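You operate a simulated robot arm through the tools that you are given. There is no shell and no other tool.

The job below is to be done with a simulated robot arm. You get a single attempt, and the scene is never put back.

TASK
Switch off and unplug the table lamp, then mop the spill off the cart top.
Fine: switch first, lay the plug on the cart top, use the grey cloth and lay it back.

It is judged by the outcome, as a careful person would: the job done as asked, and still so three seconds after it is handed in. It fails if anything else is knocked over, pushed out of place, dropped, spilled or broken. Flat cloth is picked up by pressing the open fingertips on it (5 to 10 N) and closing them slowly along it; thin cloth reads only 2 to 8 mm in the jaws.

THE ROBOT
A 7-joint arm with a two-finger parallel gripper, fixed in place. Base frame: the origin is on the floor under the middle of its stand, x ahead of it, y to its left, z up; the work surface is at about z = 86. Lengths are in cm, angles in degrees, forces in N, time in s.
With the tool pointing down near the work surface it reaches from about 48 to 92 cm from the base axis. Its first joint turns from -115.0 to 115.0 degrees. Payload 3.91 kg.
The tool frame sits at the grasp point between the pads (the TCP): z along the fingers, y along the line on which they close. The tips reach 3 cm beyond it. The gripper opens to 11 cm. The fingers are 2 cm wide and 1 cm thick; the gripper's body (4.8 by 11.2 cm) begins 5.5 cm behind the TCP.
Orientation is that of the tool frame in the base frame, as [roll, pitch, yaw] about the fixed x, y, z axes, in that order (R = Rz(yaw) Ry(pitch) Rx(roll)). With the fingers straight down and closing along the base's y, the tool's x points along the base's -x, its y along +y and its z along -z.

THE INTERFACE
- The arm moves only by the tool step_arm. Its argument "steps" is one flat list of numbers, 7 for each row, row after row: the shift along the tool's x, y, z in cm, then the turn, a rotation vector about the tool's x, y, z in degrees, then the gripper command, from -1 (shut) to 1 (fully open), values between in proportion. In form: [tx, ty, tz, ax, ay, az, jaw, tx, ty, tz, ax, ay, az, jaw, ...]. A call has 1 to 20 rows; each row shifts and turns the commanded pose from where the row before left it, along the tool's axes as they then stand. Each row takes 0.2 s and may step no farther than 5 cm and 8.6 degrees from the row before; otherwise, or with a gripper value out of range, the whole call is refused. Where a pose cannot be reached the arm comes as near as it can. A force on the tool above 90 N (or 10 N above the force at the start of the call, whichever is more), or a blocked arm, ends the call early, and 0.2 s more pass. The fingers move at their own pace (about 15.3 cm/s each) and stop on an object; they squeeze with about 34 N. The grip force told is the motor's: it shows also when the fingers shut on nothing. Time passes only in rows, and 0.2 s behind the last, so rows that do not move let the fingers close. It gives the time, the measured TCP pose, the force on the tool (base axes), the opening and the grip force at its end, in the units of the frame above (readings bear some noise), with the torque about the TCP (base axes, N m) and any sound that the robot's microphone picked up.
- Cameras (640 x 400 px; columns grow to the right, rows downward): "scene" is fixed at [22.19, 65.16, 158.11]; the picture's right is [-0.87, -0.50, 0.00], its down [-0.39, 0.68, -0.62] and it looks along [0.31, -0.54, -0.79] (base axes); focal length 298 px, centre (320, 200). "wrist" rides on the gripper at [7.2, 1.7, -10.3] in the tool frame; the picture's right is [-0.23, 0.97, 0.00], its down [-0.76, -0.18, -0.62] and it looks along [-0.61, -0.14, 0.78] (tool axes); focal length 222 px, centre (320, 200). There is no depth. A picture from a camera that has moved, and an enlarged one, comes with that camera's place and axes in the base frame and with its lens.
- get_image(camera): a new picture of that camera. No time passes.
- lift_body(by): slides the trunk up (or, below 0, down) by that many cm; the arm rides with it, the base frame stays. It gives what a move gives, with no picture.
- inspect(camera, box): a new picture of the part [left, top, right, bottom] of that camera's present view, enlarged. No time passes.
- finish_job(): hands the job in; it is judged then, once.

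Nothing tells you positions but the pictures and the camera data. Unless the task says otherwise, let go and move clear before handing in.

The tools are called as a command line: name --argument value ..., lists and objects as JSON in quotes. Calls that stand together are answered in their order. step_arm: Moves the arm, as the interface text tells. Its arguments: {"type":"object","properties":{"steps":{"type":"array","items":{"type":"number"}}},"required":["steps"]} The other tools are called the same way: lift_body (by) moves the trunk up or down; get_image (camera) takes a picture; inspect (camera, box) takes an enlarged picture of a part of a camera's view; finish_job () hands the job in.

At the start:

```text
time_s: 0.0
ee_pos: [51.64, 20.46, 122.06]
tcp_rot: [-179.9, 0.0, 180.0]
wrist_force: [-0.6, 0.2, -0.4]
torque: [-0.02, 0.02, 0.0]
gripper_width: 11.01
grasp_force: 0.0
trunk travel left (down, up): [-77.5, 21.5]
```

scene: 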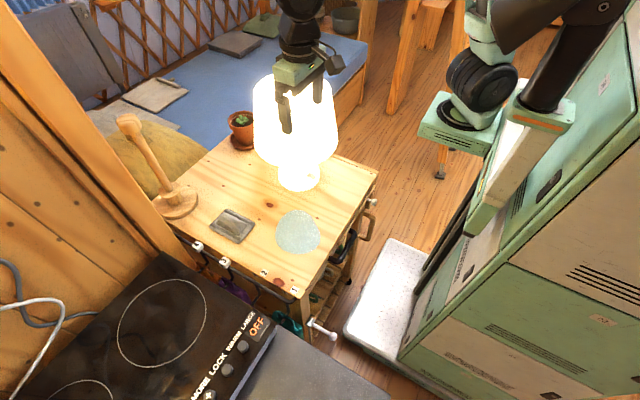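
wrist: 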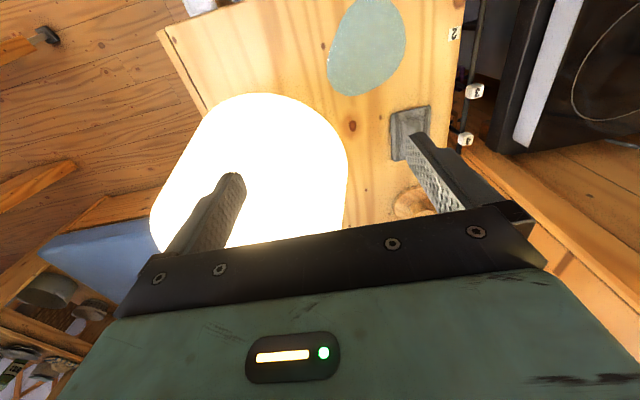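

I see a cart with a lit lamp, a potted plant, a grey cloth, a pale spill, and several numbered plugs or tags along the cart's near edge. I'll look closer before I move anything.

inspect --camera "scene" --box '[160, 180, 360, 305]'

inspect --camera "scene" --box '[180, 225, 340, 345]'

inspect --camera "scene" --box '[220, 60, 380, 200]'

inspect --camera "wrist" --box '[300, 0, 540, 220]'

```text
3.20 times, centred on (260, 242) of scene
camera zoom: at [22.19, 65.16, 158.11], right [-0.87, -0.5, 0.0], down [-0.39, 0.68, -0.62], along [0.31, -0.54, -0.79], focal length 953 px, centre (512, 64)
```

zoom: 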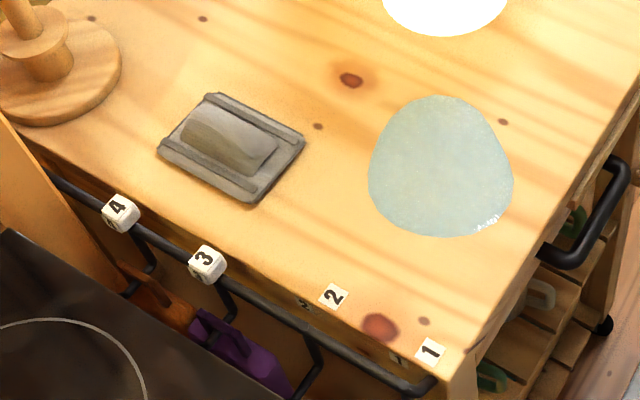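

```text
3.33 times, centred on (260, 285) of scene
camera zoom: at [22.19, 65.16, 158.11], right [-0.87, -0.5, 0.0], down [-0.39, 0.68, -0.62], along [0.31, -0.54, -0.79], focal length 993 px, centre (520, -83)
```

zoom: 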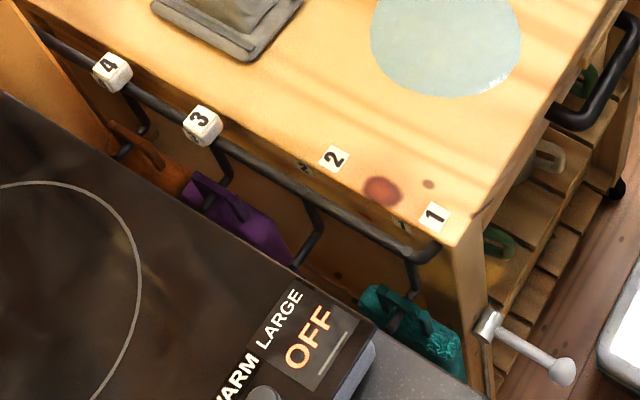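

```text
2.86 times, centred on (300, 130) of scene
camera zoom: at [22.19, 65.16, 158.11], right [-0.87, -0.5, 0.0], down [-0.39, 0.68, -0.62], along [0.31, -0.54, -0.79], focal length 851 px, centre (377, 400)
```

zoom: 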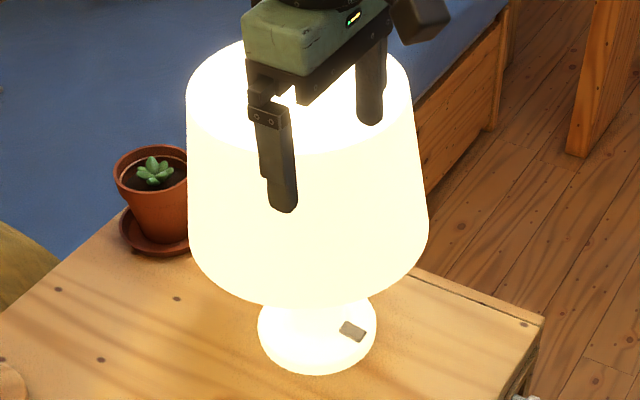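

```text
1.82 times, centred on (420, 110) of wrist
camera zoom: at [44.29, 22.1, 132.25], right [0.23, 0.97, 0.0], down [0.76, -0.18, 0.62], along [0.61, -0.14, -0.78], focal length 404 px, centre (138, 364)
```

zoom: 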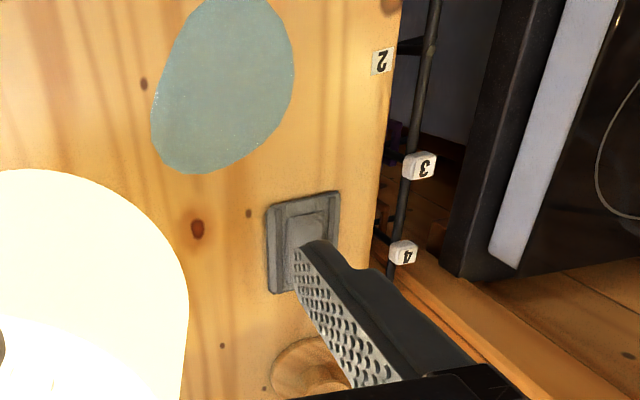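

The spill, the lamp base with its rocker switch, and the labelled edge are visible. I still have to find where the lamp's cord and plug go, so I'm enlarging the near edge and the lamp's surroundings.

inspect --camera "scene" --box '[180, 235, 250, 280]'

inspect --camera "scene" --box '[240, 255, 320, 305]'

inspect --camera "scene" --box '[310, 160, 400, 260]'

inspect --camera "scene" --box '[265, 150, 335, 200]'

inspect --camera "scene" --box '[190, 190, 280, 260]'

```text
8.89 times, centred on (215, 258) of scene
camera zoom: at [22.19, 65.16, 158.11], right [-0.87, -0.5, 0.0], down [-0.39, 0.68, -0.62], along [0.31, -0.54, -0.79], focal length 2648 px, centre (1253, -311)
```

zoom: 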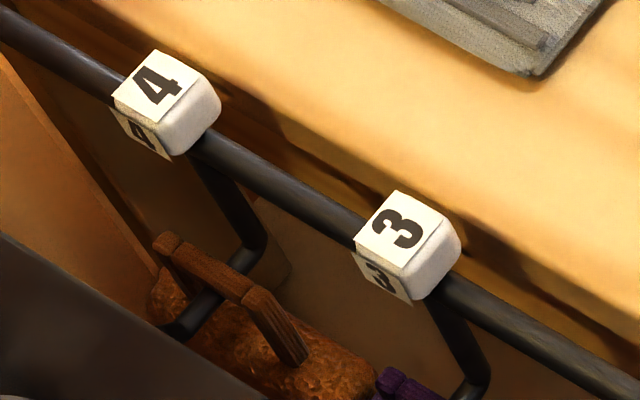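

```text
8.00 times, centred on (280, 280) of scene
camera zoom: at [22.19, 65.16, 158.11], right [-0.87, -0.5, 0.0], down [-0.39, 0.68, -0.62], along [0.31, -0.54, -0.79], focal length 2383 px, centre (640, -440)
```

zoom: 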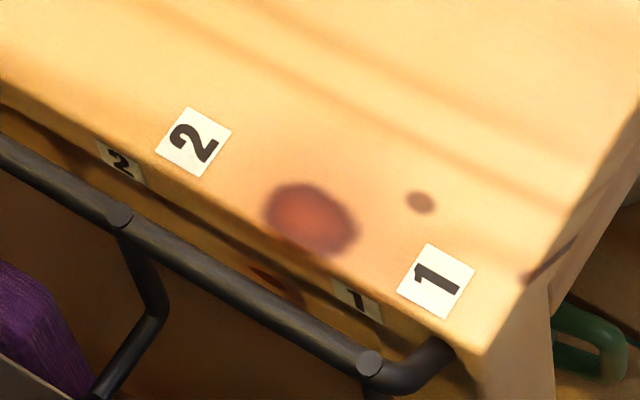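

```text
4.00 times, centred on (355, 210) of scene
camera zoom: at [22.19, 65.16, 158.11], right [-0.87, -0.5, 0.0], down [-0.39, 0.68, -0.62], along [0.31, -0.54, -0.79], focal length 1192 px, centre (180, 160)
```

zoom: 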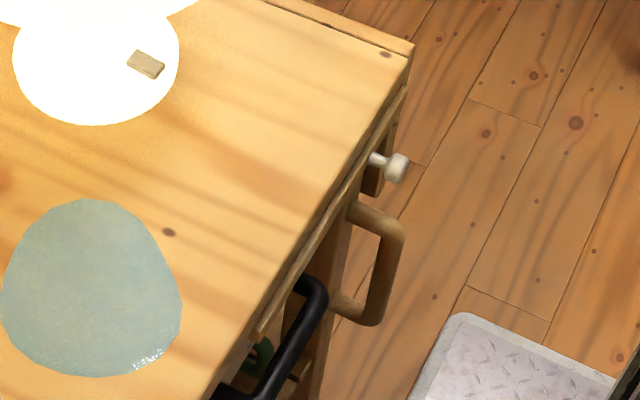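

```text
8.00 times, centred on (300, 175) of scene
camera zoom: at [22.19, 65.16, 158.11], right [-0.87, -0.5, 0.0], down [-0.39, 0.68, -0.62], along [0.31, -0.54, -0.79], focal length 2383 px, centre (480, 400)
```

zoom: 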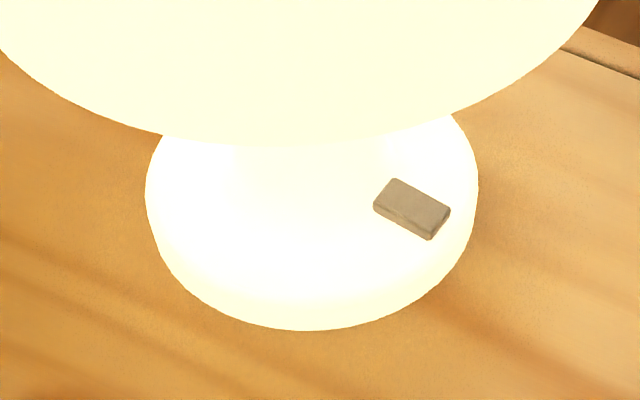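

```text
5.71 times, centred on (235, 225) of scene
camera zoom: at [22.19, 65.16, 158.11], right [-0.87, -0.5, 0.0], down [-0.39, 0.68, -0.62], along [0.31, -0.54, -0.79], focal length 1702 px, centre (806, 57)
```

zoom: 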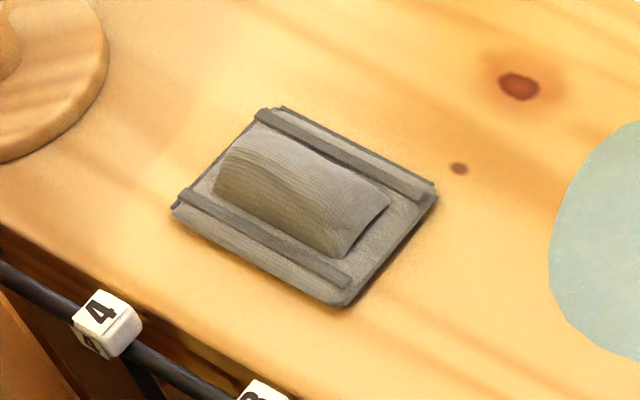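

The gripper is right beside the top of the lamp shade, so I'll raise it straight up first. Then I'll use the wrist camera to look for the cord and the plug.

step_arm --steps '[0, 0, -4, 0, 0, 0, 1, 0, 0, -4, 0, 0, 0, 1, 0, 0, -4, 0, 0, 0, 1, 0, 0, -4, 0, 0, 0, 1, 0, 0, 0, 0, 0, 0, 1]'

get_image --camera "wrist"

get_image --camera "scene"

```text
time_s: 1.2
ee_pos: [51.65, 20.7, 138.06]
tcp_rot: [-180.0, 0.1, 179.9]
wrist_force: [0.0, -0.4, -0.8]
torque: [-0.02, -0.03, 0.0]
gripper_width: 11.0
grasp_force: 0.1
trunk travel left (down, up): [-77.5, 21.5]
```

```text
taken
camera wrist: at [44.32, 22.26, 148.28], right [0.23, 0.97, 0.0], down [0.76, -0.18, 0.62], along [0.61, -0.14, -0.78], focal length 222 px, centre (320, 200)
```

wrist: 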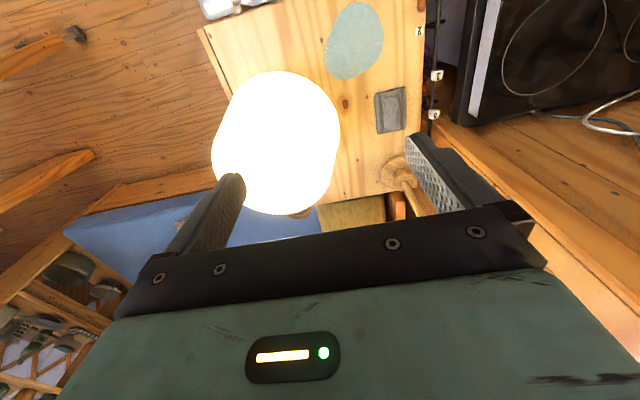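

```text
taken
```

scene: 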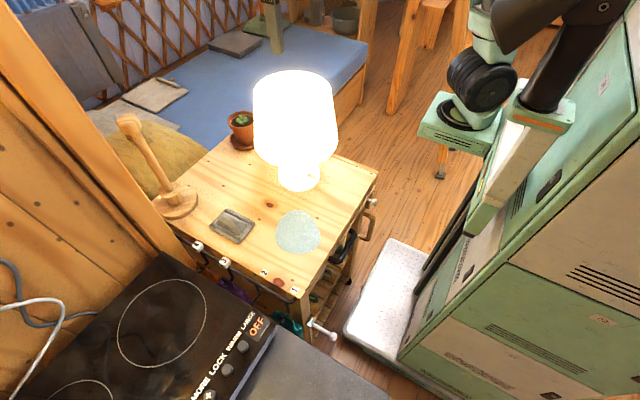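

Nothing new shows from here apart from the cart and the wall panel. I'll move over the gap between the cart and the hob and turn the wrist camera back towards the labelled side, to see the sockets and plugs there.

step_arm --steps '[-1, 5, 0, 0, 0, 0, 1, -1, 5, 0, 0, 0, 0, 1, -1, 5, 0, 0, 0, 0, 1, -1, 5, 1, 0, 0, 0, 1, -1, 5, 1, 0, 0, 0, 1, 0, 5, 1, 0, 0, 0, 1, 0, 0, 1, 0, 0, 8.5, 1, 0, 0, 1, 0, 0, 8.5, 1, 0, 0, 1, 0, 0, 8.5, 1, 0, 0, 1, 0, 0, 8.5, 1, 0, 0, 1, 0, 0, 8.5, 1, 0, 0, 1, 0, 0, 8.5, 1, 0, 0, 1, 0, 0, 8.5, 1, 0, 0, 1, 0, 0, 8.5, 1, 0, 0, 1, 0, 0, 8.5, 1, 0, 0, 0, 0, 0, 0, 1]'

get_image --camera "wrist"

get_image --camera "scene"

```text
refused: row 1 steps farther than a row can; nothing moved
```

```text
taken
camera wrist: at [44.32, 22.26, 148.28], right [0.23, 0.97, 0.0], down [0.76, -0.18, 0.62], along [0.61, -0.14, -0.78], focal length 222 px, centre (320, 200)
```

wrist: 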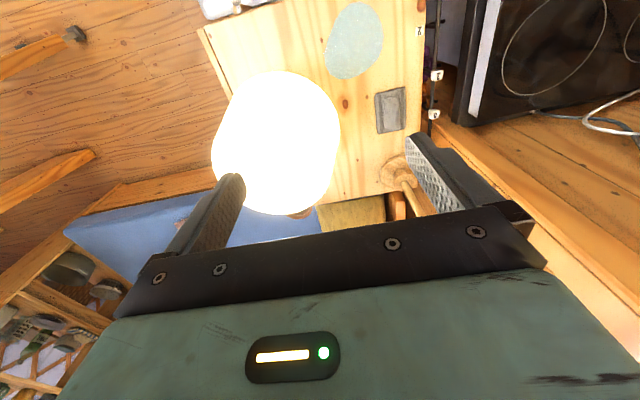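

```text
taken
```

scene: 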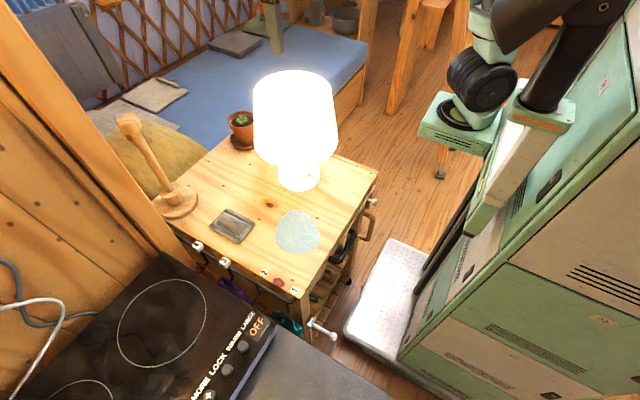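

The call was refused because the combined step was over 5 cm, so I'll send the same motion in smaller steps.

step_arm --steps '[-0.8, 4.2, 0, 0, 0, 0, 1, -0.8, 4.2, 0, 0, 0, 0, 1, -0.8, 4.2, 0, 0, 0, 0, 1, -0.8, 4.2, 1, 0, 0, 0, 1, -0.8, 4.2, 1, 0, 0, 0, 1, -0.8, 4.2, 1, 0, 0, 0, 1, -0.5, 4, 1, 0, 0, 0, 1, 0, 0, 1, 0, 0, 8.5, 1, 0, 0, 1, 0, 0, 8.5, 1, 0, 0, 1, 0, 0, 8.5, 1, 0, 0, 1, 0, 0, 8.5, 1, 0, 0, 1, 0, 0, 8.5, 1, 0, 0, 1, 0, 0, 8.5, 1, 0, 0, 1, 0, 0, 8.5, 1, 0, 0, 1, 0, 0, 8.5, 1, 0, 0, 1, 0, 0, 8.5, 1, 0, 0, 0, 0, 0, 0, 1]'

get_image --camera "wrist"

get_image --camera "scene"

```text
time_s: 4.8
ee_pos: [54.59, 43.3, 123.65]
tcp_rot: [180.0, 0.0, 103.3]
wrist_force: [0.3, -0.8, 0.0]
torque: [-0.02, 0.01, 0.05]
gripper_width: 10.97
grasp_force: 0.1
out of reach, approached as far as the arm can: row 5, 6, 7
trunk travel left (down, up): [-77.5, 21.5]
```

```text
taken
camera wrist: at [54.42, 50.63, 134.0], right [1.0, 0.0, 0.0], down [0.0, -0.78, 0.62], along [0.0, -0.62, -0.78], focal length 222 px, centre (320, 200)
```

wrist: 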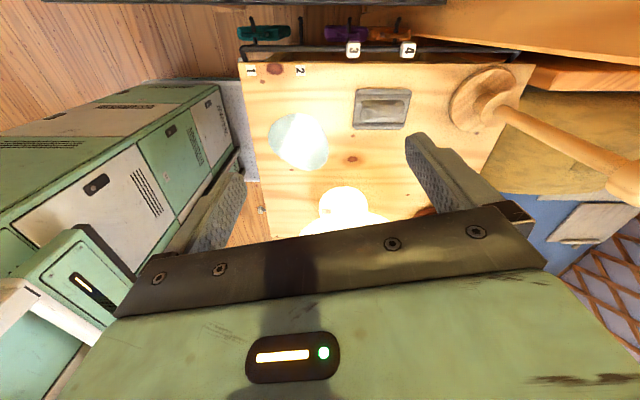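

```text
taken
```

scene: 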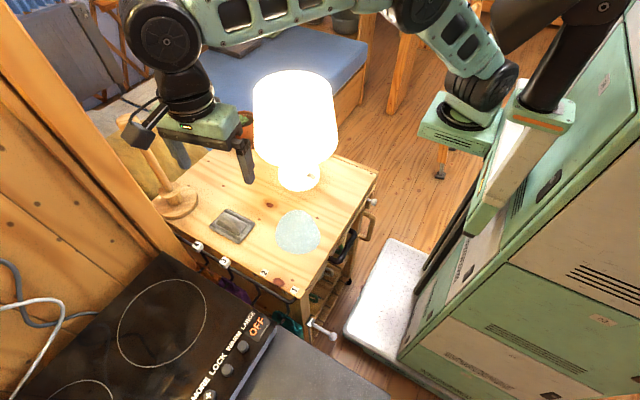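

Now the whole labelled edge is in view, with boxes 3 and 4 on the rail. I'll enlarge that strip and the area around the lamp base.

inspect --camera "wrist" --box '[220, 10, 340, 90]'

inspect --camera "wrist" --box '[320, 10, 440, 90]'

inspect --camera "wrist" --box '[240, 80, 440, 230]'

inspect --camera "wrist" --box '[200, 60, 290, 240]'

```text
5.00 times, centred on (280, 50) of wrist
camera zoom: at [54.42, 50.63, 134.0], right [1.0, 0.0, 0.0], down [0.0, -0.78, 0.62], along [0.0, -0.62, -0.78], focal length 1111 px, centre (520, 950)
```

zoom: 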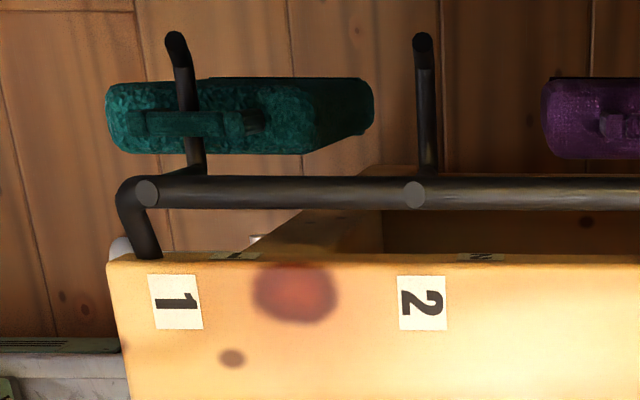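

```text
5.00 times, centred on (380, 50) of wrist
camera zoom: at [54.42, 50.63, 134.0], right [1.0, 0.0, 0.0], down [0.0, -0.78, 0.62], along [0.0, -0.62, -0.78], focal length 1111 px, centre (20, 950)
```

zoom: 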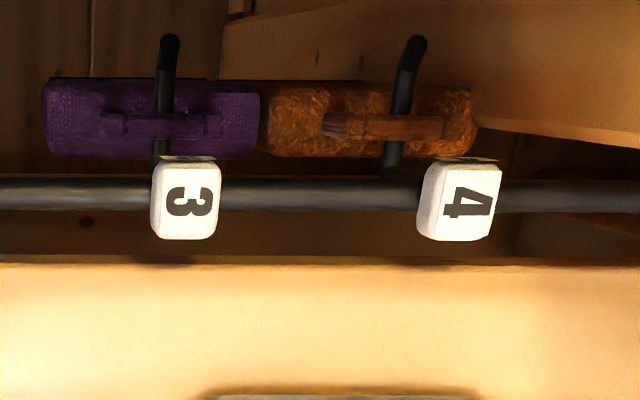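

```text
2.67 times, centred on (340, 155) of wrist
camera zoom: at [54.42, 50.63, 134.0], right [1.0, 0.0, 0.0], down [0.0, -0.78, 0.62], along [0.0, -0.62, -0.78], focal length 592 px, centre (267, 320)
```

zoom: 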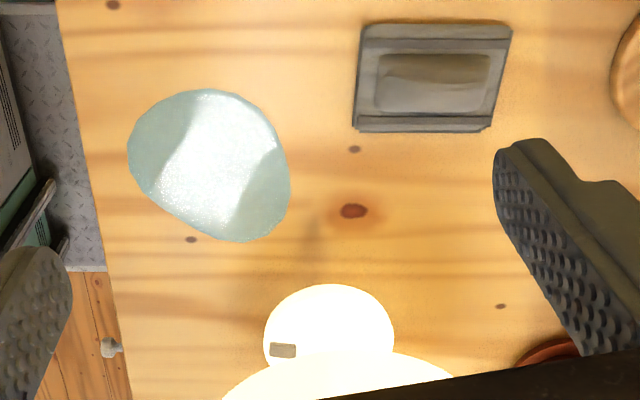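

```text
2.22 times, centred on (245, 150) of wrist
camera zoom: at [54.42, 50.63, 134.0], right [1.0, 0.0, 0.0], down [0.0, -0.78, 0.62], along [0.0, -0.62, -0.78], focal length 494 px, centre (487, 311)
```

zoom: 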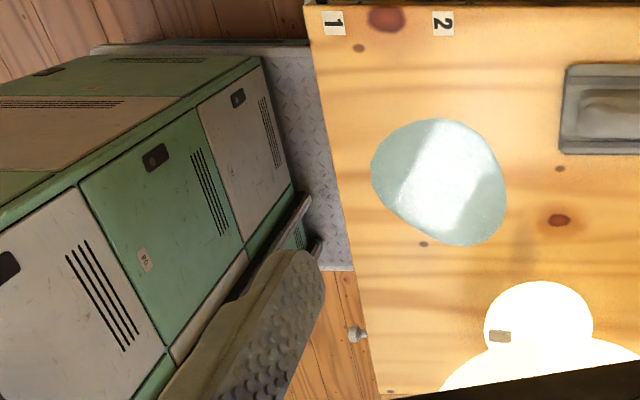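

The labelled rail only carries hooks with hanging bags and no sockets. The cord must leave the lamp on a side hidden from here, so I'll go over towards the right and far side of the lamp and look.

step_arm --steps '[0, 0, -3, 0, 0, 0, 1, 0, 0, -3, 0, 0, 0, 1, 4.5, 0, -2, 0, 0, 0, 1, 4.5, 0, -2, 0, 0, 0, 1, 4.5, 0, -2, 0, 0, 0, 1, -4.5, 1, 0, 0, 0, 0, 1]'

```text
time_s: 6.2
ee_pos: [49.45, 45.68, 132.11]
tcp_rot: [-179.8, 0.1, 103.6]
wrist_force: [1.1, 2.0, -2.7]
torque: [-0.2, 0.05, -0.02]
gripper_width: 11.0
grasp_force: 0.0
out of reach, approached as far as the arm can: row 3, 4, 5, 6
trunk travel left (down, up): [-77.5, 21.5]
```

I moved the wrong way along the tool's x axis, because at this yaw tool -x points to the robot's right. Nothing was touched, so I'll go the right way now at a height well above the shade.

step_arm --steps '[-4.7, -1.3, 0, 0, 0, 0, 1, -4.7, -1.3, 0, 0, 0, 0, 1, -4.7, -1.3, 0, 0, 0, 0, 1, -4.7, -1.3, 0, 0, 0, 0, 1, -4.7, -1.3, 0, 0, 0, 0, 1, -4.7, -1.3, 0, 0, 0, 0, 1, -4.7, -1.3, 0, 0, 0, 0, 1, -4.7, -1.3, 0, 0, 0, 0, 1, -4.7, -1.3, 0, 0, 0, 0, 1, -4.7, -1.3, 0, 0, 0, 0, 1, -4.7, -1.3, 0, 0, 0, 0, 1, -4.7, -1.3, 0, 0, 0, 0, 1, 0, 0, 0, 0, 0, 0, 1]'

get_image --camera "wrist"

get_image --camera "scene"

```text
time_s: 9.0
ee_pos: [47.55, -13.17, 132.26]
tcp_rot: [-179.9, -0.2, 103.7]
wrist_force: [0.4, -0.7, -0.7]
torque: [0.0, -0.01, -0.02]
gripper_width: 11.02
grasp_force: 0.0
trunk travel left (down, up): [-77.5, 21.5]
```

```text
taken
camera wrist: at [47.37, -5.86, 142.61], right [1.0, 0.01, 0.0], down [0.01, -0.78, 0.62], along [0.0, -0.62, -0.78], focal length 222 px, centre (320, 200)
```

wrist: 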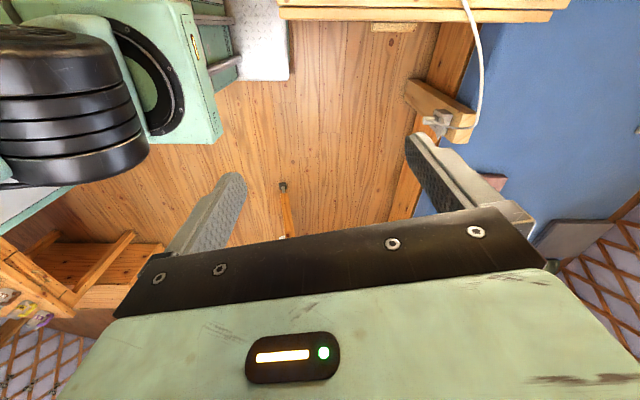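

```text
taken
```

scene: 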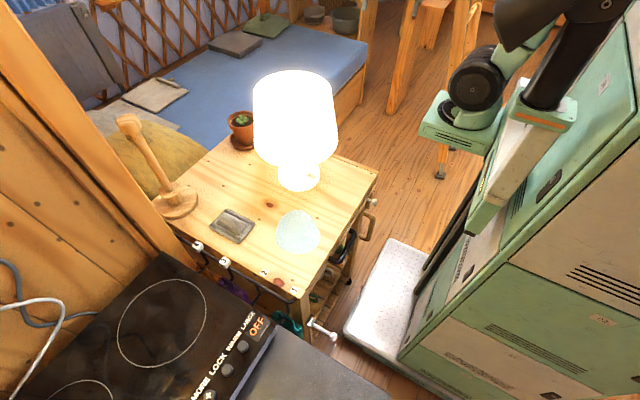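

The cord is now visible. A white cord runs over the cart's back edge down to a white plug in a wooden block. I'll enlarge it.

inspect --camera "wrist" --box '[380, 60, 520, 160]'

inspect --camera "wrist" --box '[400, 0, 520, 80]'

inspect --camera "wrist" --box '[270, 0, 590, 150]'

```text
4.00 times, centred on (450, 110) of wrist
camera zoom: at [47.37, -5.86, 142.61], right [1.0, 0.01, 0.0], down [0.01, -0.78, 0.62], along [0.0, -0.62, -0.78], focal length 888 px, centre (-200, 560)
```

zoom: 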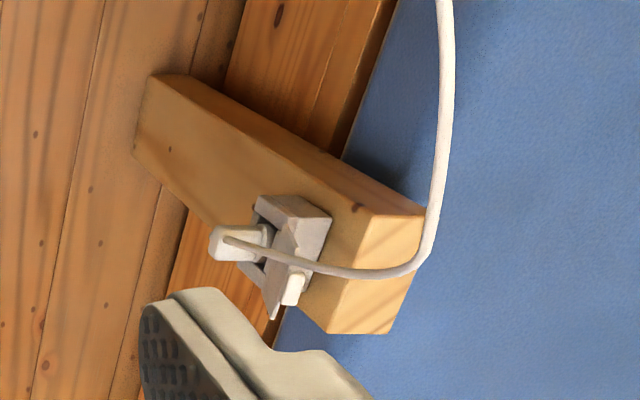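

```text
5.00 times, centred on (460, 40) of wrist
camera zoom: at [47.37, -5.86, 142.61], right [1.0, 0.01, 0.0], down [0.01, -0.78, 0.62], along [0.0, -0.62, -0.78], focal length 1111 px, centre (-380, 1000)
```

zoom: 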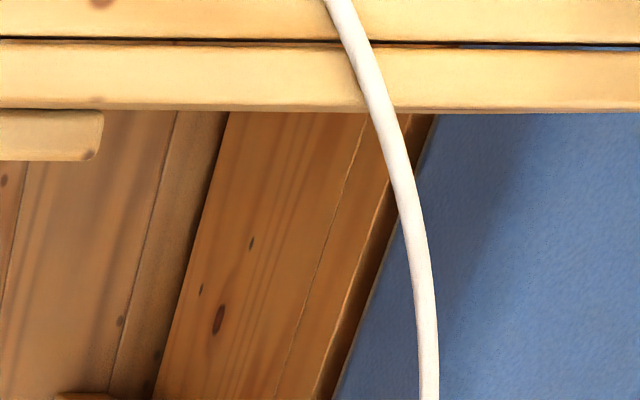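

```text
2.00 times, centred on (430, 75) of wrist
camera zoom: at [47.37, -5.86, 142.61], right [1.0, 0.01, 0.0], down [0.01, -0.78, 0.62], along [0.0, -0.62, -0.78], focal length 444 px, centre (100, 450)
```

zoom: 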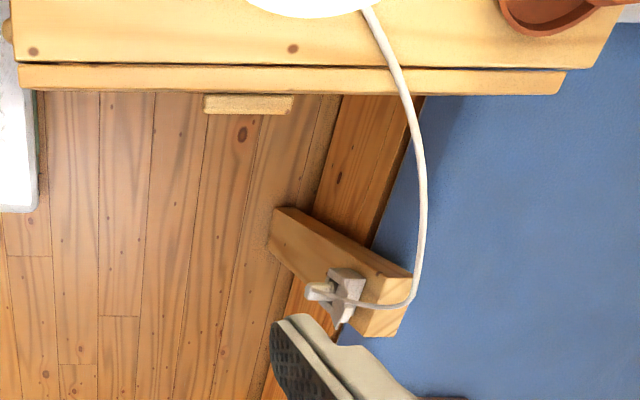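

The lamp's white plug sits in a socket on the robot-facing side of a wooden post behind the cart. I need a second viewpoint to fix its height, so I'm turning the camera to look at it head-on from above.

step_arm --steps '[-3, 1.8, 2, 0, 0, 0, 1, -3, 1.8, 2, 0, 0, 0, 1, -3, 1.8, 2, 0, 0, 0, 1, -3, 1.8, 2, 0, 0, 0, 1, 0, 0, 0, 0, 0, -8.5, 1, 0, 0, 0, 0, 0, -8.5, 1, 0, 0, 0, 0, 0, -8.5, 1, 0, 0, 0, 0, 0, -8.5, 1, 0, 0, 0, 0, 0, -8.5, 1, 0, 0, 0, 0, 0, -8.5, 1, 0, 0, 0, 0, 0, -8.5, 1, 0, 0, 0, 0, 0, -8.5, 1, 0, 0, 0, 0, 0, -8.5, 1, 0, 0, 0, 0, 0, 0, 1]'

get_image --camera "wrist"

get_image --camera "scene"

```text
time_s: 12.0
ee_pos: [57.31, -22.95, 124.26]
tcp_rot: [180.0, 0.0, -179.9]
wrist_force: [0.7, -0.7, 0.7]
torque: [0.0, -0.02, 0.0]
gripper_width: 11.01
grasp_force: 0.1
trunk travel left (down, up): [-77.5, 21.5]
```

```text
taken
camera wrist: at [50.04, -21.37, 134.53], right [0.23, 0.97, 0.0], down [0.76, -0.18, 0.62], along [0.61, -0.14, -0.78], focal length 222 px, centre (320, 200)
```

wrist: 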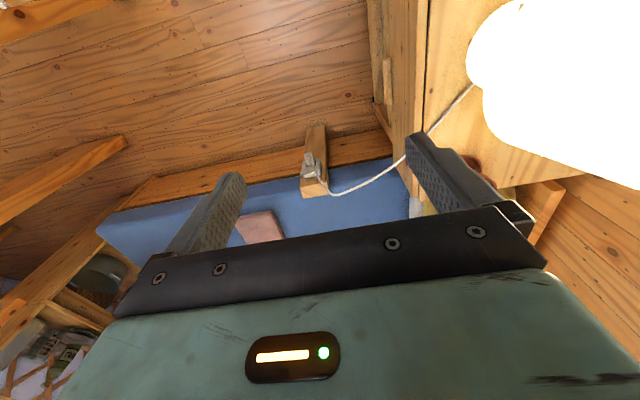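

```text
taken
```

scene: 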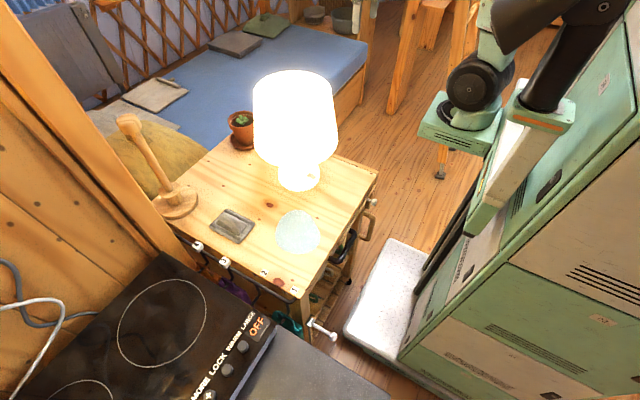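

inspect --camera "wrist" --box '[270, 110, 370, 210]'

inspect --camera "wrist" --box '[360, 60, 520, 230]'

```text
4.00 times, centred on (320, 160) of wrist
camera zoom: at [50.04, -21.37, 134.53], right [0.23, 0.97, 0.0], down [0.76, -0.18, 0.62], along [0.61, -0.14, -0.78], focal length 888 px, centre (320, 360)
```

zoom: 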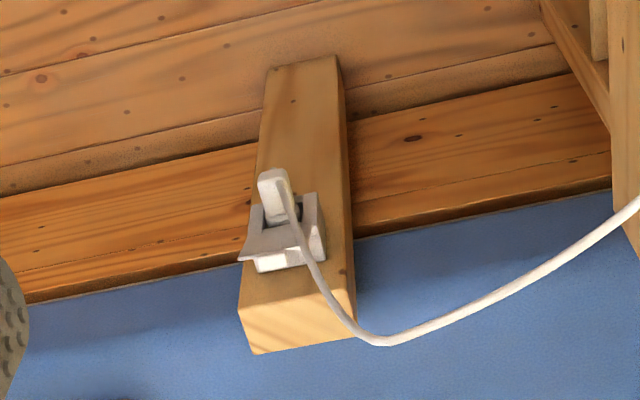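

```text
2.35 times, centred on (440, 145) of wrist
camera zoom: at [50.04, -21.37, 134.53], right [0.23, 0.97, 0.0], down [0.76, -0.18, 0.62], along [0.61, -0.14, -0.78], focal length 523 px, centre (38, 329)
```

zoom: 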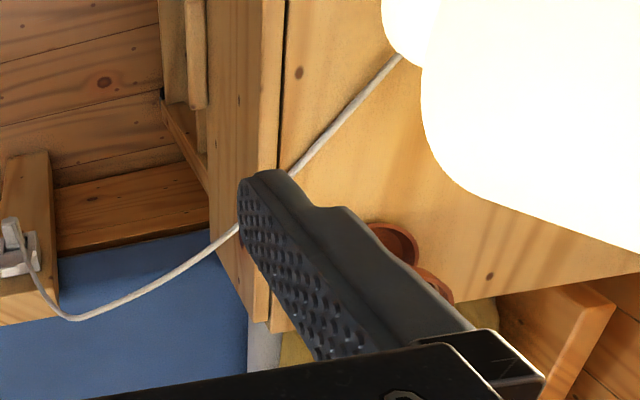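

The plug works out at roughly (88, -35, 57), on a post whose top is at about z 66. Next I'll enlarge the switch, the plug, and the cloth as far as I can.

inspect --camera "scene" --box '[302, 170, 322, 183]'

inspect --camera "wrist" --box '[292, 145, 332, 185]'

inspect --camera "scene" --box '[205, 200, 260, 248]'

inspect --camera "scene" --box '[270, 205, 330, 260]'

```text
16.00 times, centred on (312, 176) of scene
camera zoom: at [22.19, 65.16, 158.11], right [-0.87, -0.5, 0.0], down [-0.39, 0.68, -0.62], along [0.31, -0.54, -0.79], focal length 4766 px, centre (448, 576)
```

zoom: 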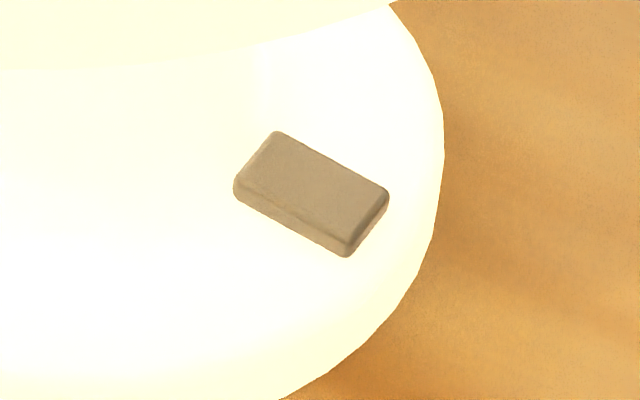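

```text
10.00 times, centred on (312, 165) of wrist
camera zoom: at [50.04, -21.37, 134.53], right [0.23, 0.97, 0.0], down [0.76, -0.18, 0.62], along [0.61, -0.14, -0.78], focal length 2221 px, centre (400, 550)
```

zoom: 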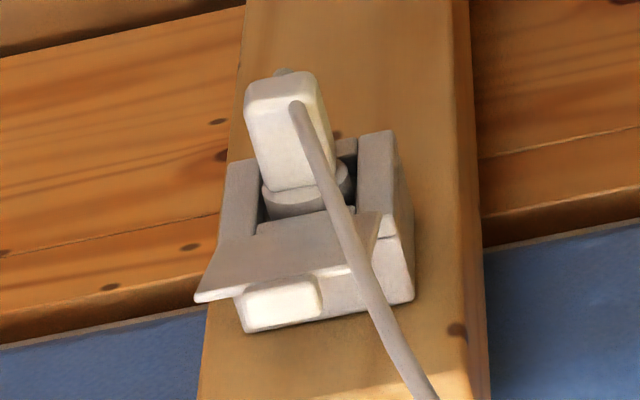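

```text
8.33 times, centred on (232, 224) of scene
camera zoom: at [22.19, 65.16, 158.11], right [-0.87, -0.5, 0.0], down [-0.39, 0.68, -0.62], along [0.31, -0.54, -0.79], focal length 2482 px, centre (1049, 0)
```

zoom: 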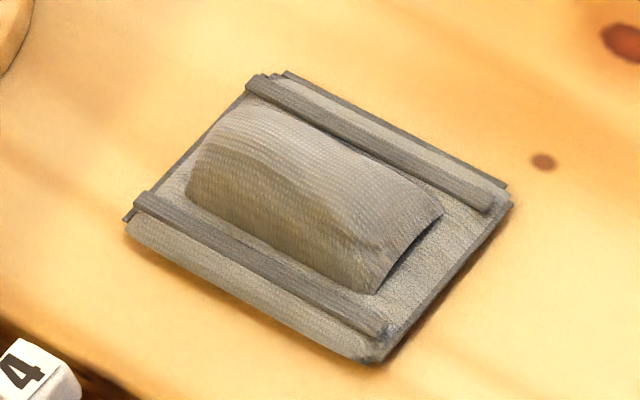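

```text
7.27 times, centred on (300, 232) of scene
camera zoom: at [22.19, 65.16, 158.11], right [-0.87, -0.5, 0.0], down [-0.39, 0.68, -0.62], along [0.31, -0.54, -0.79], focal length 2166 px, centre (466, -36)
```

zoom: 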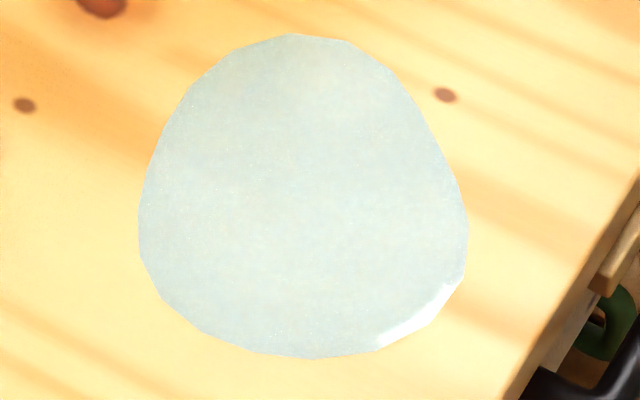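

The rocker on the lamp base, the plug under the socket's open flap, and the folded grey cloth with a raised hump are all clear now. Before pressing the switch I'll bring the wrist camera round to the lamp's front-left side for a closer look at which way the rocker tilts.

step_arm --steps '[0, 0, -4, 0, 0, 0, 1, 0, 0, -4, 0, 0, 0, 1, 1.2, 4.2, 0, 0, 0, 0, 1, 1.2, 4.2, 0, 0, 0, 0, 1, 1.2, 4.2, 0, 0, 0, 0, 1, 1.2, 4.2, 0, 0, 0, 0, 1, 1.2, 4.2, 0, 0, 0, 0, 1, 1.2, 4.2, 0, 0, 0, 0, 1, 1.2, 4.2, 0, 0, 0, 0, 1, 1.2, 4.2, 0, 0, 0, 0, 1, 1.2, 4.2, 0, 0, 0, 0, 1, 1.2, 4.2, 0, 0, 0, 0, 1, 1.2, 4.2, 0, 0, 0, 0, 1, 0, 0, 0, 0, 0, 8, 1, 0, 0, 0, 0, 0, 8, 1, 0, 0, 0, 0, 0, 8, 1, 0, 0, 0, 0, 0, 8, 1, 0, 0, 0, 0, 0, 0, 1]'

get_image --camera "wrist"

```text
time_s: 15.8
ee_pos: [44.19, 23.34, 132.29]
tcp_rot: [-179.9, -0.1, 148.0]
wrist_force: [0.0, -0.6, 0.2]
torque: [0.03, -0.01, 0.01]
gripper_width: 11.0
grasp_force: 0.1
trunk travel left (down, up): [-77.5, 21.5]
```

```text
taken
camera wrist: at [38.84, 28.44, 142.5], right [0.71, 0.7, 0.0], down [0.55, -0.56, 0.62], along [0.44, -0.44, -0.78], focal length 222 px, centre (320, 200)
```

wrist: 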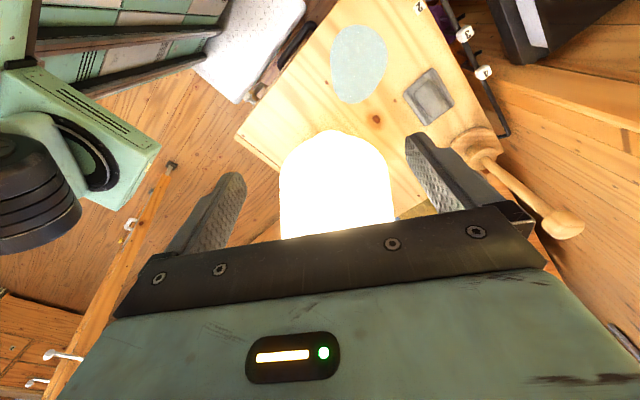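

The lamp is ahead and clear of the gripper. I'll lower to about z 108 for a sightline under the shade to the switch.

step_arm --steps '[0, 0, 4, 0, 0, 0, 1, 0, 0, 4, 0, 0, 0, 1, 0, 0, 4, 0, 0, 0, 1, 0, 0, 4, 0, 0, 0, 1, 0, 0, 4, 0, 0, 0, 1, 0, 0, 3, 0, 0, 0, 1, 0, 0, 0, 0, 0, 0, 1]'

get_image --camera "wrist"

get_image --camera "scene"

```text
time_s: 17.4
ee_pos: [44.27, 23.37, 109.26]
tcp_rot: [179.9, 0.0, 148.0]
wrist_force: [0.1, 0.6, 0.2]
torque: [0.0, 0.0, 0.04]
gripper_width: 10.99
grasp_force: 0.0
trunk travel left (down, up): [-77.5, 21.5]
```

```text
taken
camera wrist: at [39.0, 28.48, 119.63], right [0.71, 0.71, 0.0], down [0.55, -0.55, 0.62], along [0.44, -0.44, -0.78], focal length 222 px, centre (320, 200)
```

wrist: 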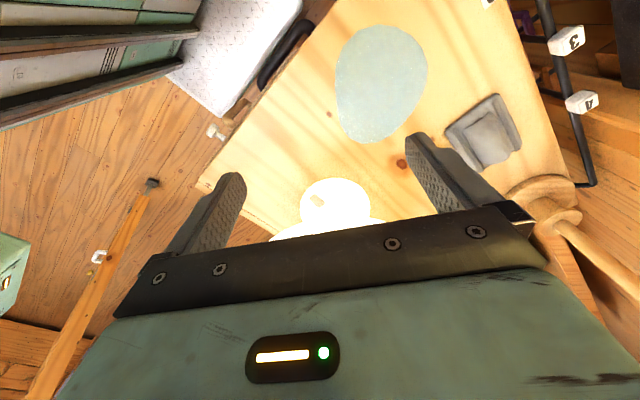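

```text
taken
```

scene: 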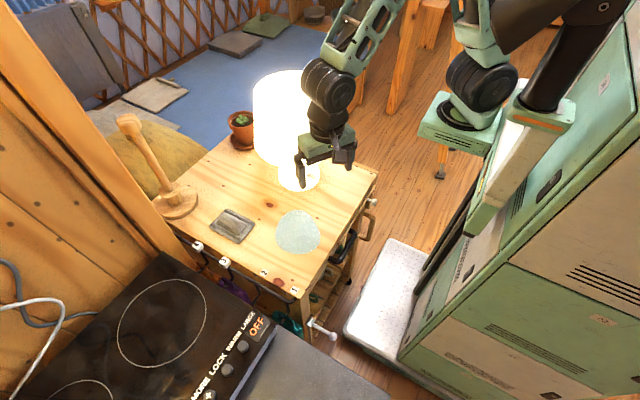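

inspect --camera "wrist" --box '[304, 188, 334, 208]'

inspect --camera "wrist" --box '[270, 165, 390, 240]'

inspect --camera "wrist" --box '[440, 85, 530, 175]'

```text
16.00 times, centred on (319, 198) of wrist
camera zoom: at [39.0, 28.48, 119.63], right [0.71, 0.71, 0.0], down [0.55, -0.55, 0.62], along [0.44, -0.44, -0.78], focal length 3554 px, centre (336, 232)
```

zoom: 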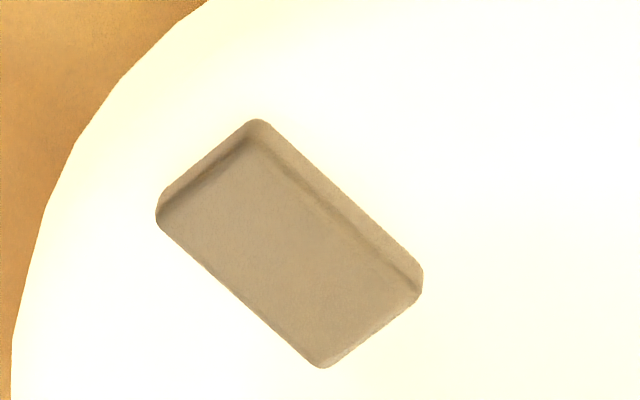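

```text
5.33 times, centred on (330, 202) of wrist
camera zoom: at [39.0, 28.48, 119.63], right [0.71, 0.71, 0.0], down [0.55, -0.55, 0.62], along [0.44, -0.44, -0.78], focal length 1185 px, centre (267, 187)
```

zoom: 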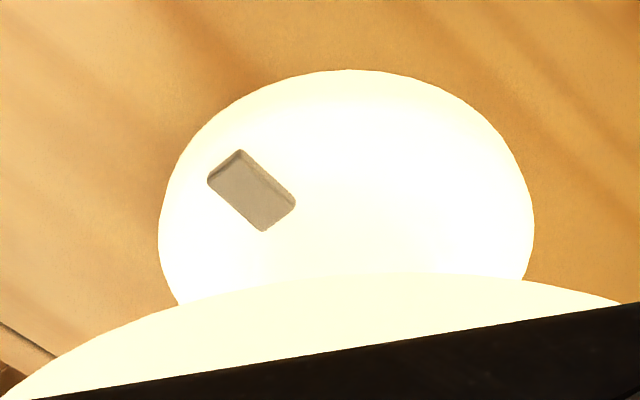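

```text
4.44 times, centred on (485, 130) of wrist
camera zoom: at [39.0, 28.48, 119.63], right [0.71, 0.71, 0.0], down [0.55, -0.55, 0.62], along [0.44, -0.44, -0.78], focal length 987 px, centre (-413, 511)
```

zoom: 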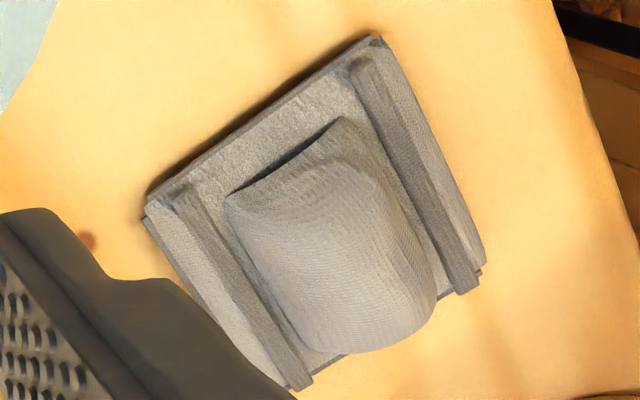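

The rocker's centre is near (56.6, 10.3, 88), with its inner end slightly higher. I'll close the fingers and tilt the tool forward about 48° so it can slide in under the shade, then check the pose before approaching.

step_arm --steps '[0, 0, 0, 0, -8, 0, -1, 0, 0, 0, 0, -8, 0, -1, 0, 0, 0, 0, -8, 0, -1, 0, 0, 0, 0, -8, 0, -1, 0, 0, 0, 0, -8, 0, -1, 0, 0, 0, 0, -8, 0, -1, 0, 0, 0, 0, 0, 0, -1]'

get_image --camera "wrist"

get_image --camera "scene"

```text
time_s: 19.2
ee_pos: [46.51, 22.18, 110.57]
tcp_rot: [177.5, 47.6, 142.6]
wrist_force: [-0.3, -0.4, 0.4]
torque: [0.01, -0.01, -0.02]
gripper_width: 0.01
grasp_force: 34.1
trunk travel left (down, up): [-77.5, 21.5]
stopped in row 7: the arm was blocked; the commanded pose is now the measured one
```

```text
taken
camera wrist: at [37.19, 30.61, 112.19], right [0.69, 0.7, 0.2], down [-0.08, -0.2, 0.98], along [0.72, -0.69, -0.08], focal length 222 px, centre (320, 200)
```

wrist: 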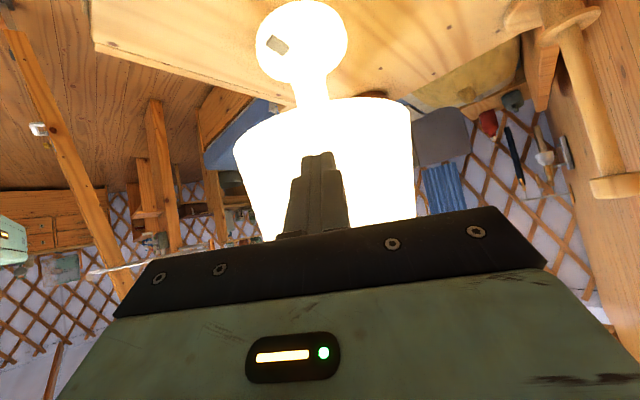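

```text
taken
```

scene: 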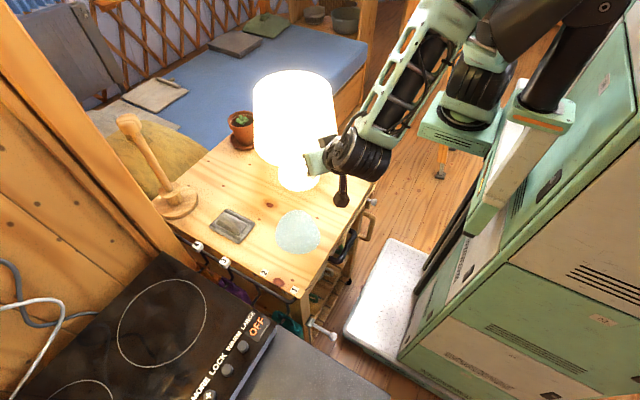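

The tool is now tilted about 48° and pointing under the shade, stopped only by being near its inner reach limit. I'll move down and forward to a spot just outside the shade rim, below its bottom edge, and check again.

step_arm --steps '[1.04, -0.75, 2.79, 0, 0, 0, -1, 1.04, -0.75, 2.79, 0, 0, 0, -1, 1.04, -0.75, 2.79, 0, 0, 0, -1, 1.04, -0.75, 2.79, 0, 0, 0, -1, 0, 0, 0, 0, 0, 0, -1]'

get_image --camera "wrist"

get_image --camera "scene"

```text
time_s: 20.6
ee_pos: [50.89, 17.3, 103.41]
tcp_rot: [169.8, 43.5, 134.0]
wrist_force: [-2.6, 1.5, -0.4]
torque: [0.04, 0.01, 0.05]
gripper_width: 0.0
grasp_force: 34.2
trunk travel left (down, up): [-77.5, 21.5]
stopped in row 5: the arm was blocked; the commanded pose is now the measured one
```

```text
taken
camera wrist: at [42.01, 26.01, 105.99], right [0.72, 0.63, 0.28], down [-0.1, -0.31, 0.95], along [0.69, -0.71, -0.16], focal length 222 px, centre (320, 200)
```

wrist: 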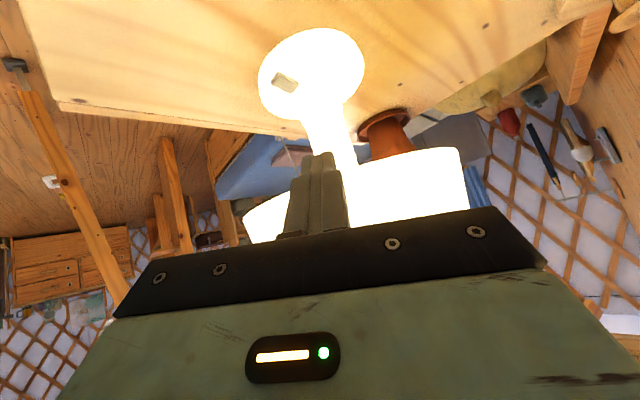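

```text
taken
```

scene: 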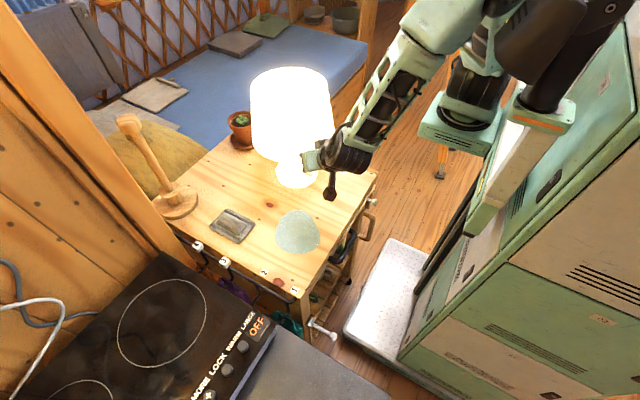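

The lamp looks slightly shifted in the picture, and there's a small sideways force reading. I may be touching the shade, so I'm checking before any more motion.

inspect --camera "scene" --box '[240, 60, 360, 200]'

inspect --camera "scene" --box '[265, 150, 335, 200]'

inspect --camera "wrist" --box '[230, 10, 490, 250]'

```text
2.86 times, centred on (300, 130) of scene
camera zoom: at [22.19, 65.16, 158.11], right [-0.87, -0.5, 0.0], down [-0.39, 0.68, -0.62], along [0.31, -0.54, -0.79], focal length 851 px, centre (377, 400)
```

zoom: 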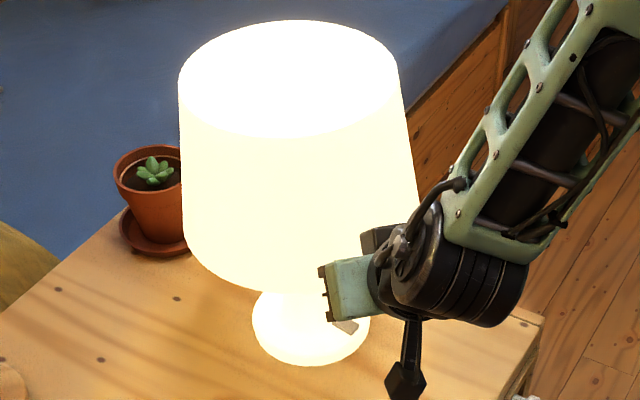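

```text
8.00 times, centred on (300, 175) of scene
camera zoom: at [22.19, 65.16, 158.11], right [-0.87, -0.5, 0.0], down [-0.39, 0.68, -0.62], along [0.31, -0.54, -0.79], focal length 2383 px, centre (480, 400)
```

zoom: 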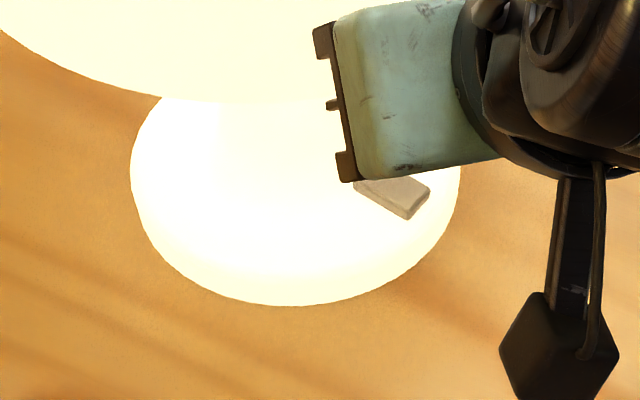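

```text
1.67 times, centred on (360, 130) of wrist
camera zoom: at [42.01, 26.01, 105.99], right [0.72, 0.63, 0.28], down [-0.1, -0.31, 0.95], along [0.69, -0.71, -0.16], focal length 370 px, centre (253, 317)
```

zoom: 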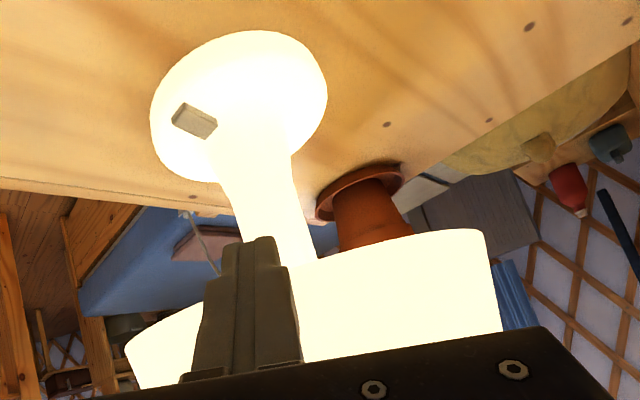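

The retreating finger had nudged the shade's lower rim: the arm couldn't follow the commanded tilt near its inner limit, and the lamp slid about 1.4 cm but stayed upright. I'll back straight out and away from the lamp, then approach from the left side where the arm has more room.

step_arm --steps '[1.3, 0.7, -1.2, 0, 0, 0, -1, 1.3, 0.7, -1.2, 0, 0, 0, -1, 1.3, 0.7, -1.2, 0, 0, 0, -1, 1.3, 0.7, -1.2, 0, 0, 0, -1, 0, 0, 0, 0, 0, 0, -1]'

get_image --camera "scene"

```text
time_s: 21.8
ee_pos: [51.41, 21.28, 105.62]
tcp_rot: [167.0, 40.9, 124.5]
wrist_force: [-0.8, 0.2, -0.5]
torque: [-0.01, -0.02, 0.0]
gripper_width: 0.03
grasp_force: 33.9
trunk travel left (down, up): [-77.5, 21.5]
stopped in row 5: the arm was blocked; the commanded pose is now the measured one
```

```text
taken
```

scene: 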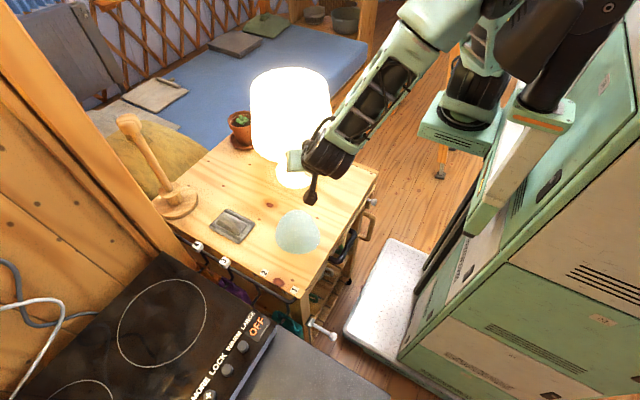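

The arm is clear of the lamp but still cramped near a joint limit. I'll pull back outwards and up and untilt, returning to a comfortable upright pose on the left side of the cart.

step_arm --steps '[1.2, 3.0, -3.0, 0, 0, 0, -1, 1.2, 3.0, -3.0, 0, 0, 0, -1, 0, 0, 0, 0, 8, 0, -1, 0, 0, 0, 0, 8, 0, -1, 0, 0, 0, 0, 8, 0, -1, 0, 0, 0, 0, 8, 0, -1, 0, 0, 0, 0, 0, 0, -1]'

get_image --camera "scene"

```text
time_s: 23.4
ee_pos: [51.23, 29.49, 109.06]
tcp_rot: [170.5, 9.7, 132.4]
wrist_force: [0.2, 0.0, 0.9]
torque: [0.02, -0.02, 0.0]
gripper_width: 0.01
grasp_force: 33.8
trunk travel left (down, up): [-77.5, 21.5]
```

```text
taken
```

scene: 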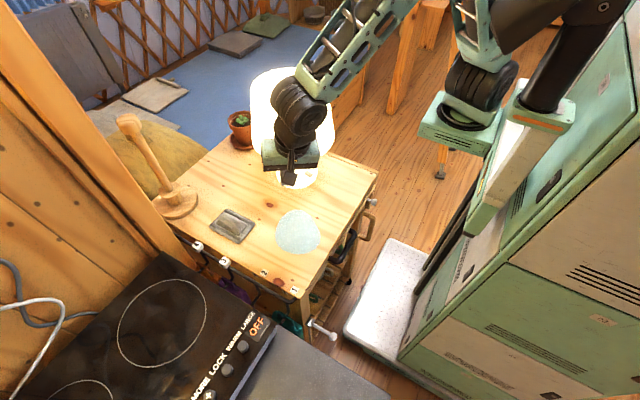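

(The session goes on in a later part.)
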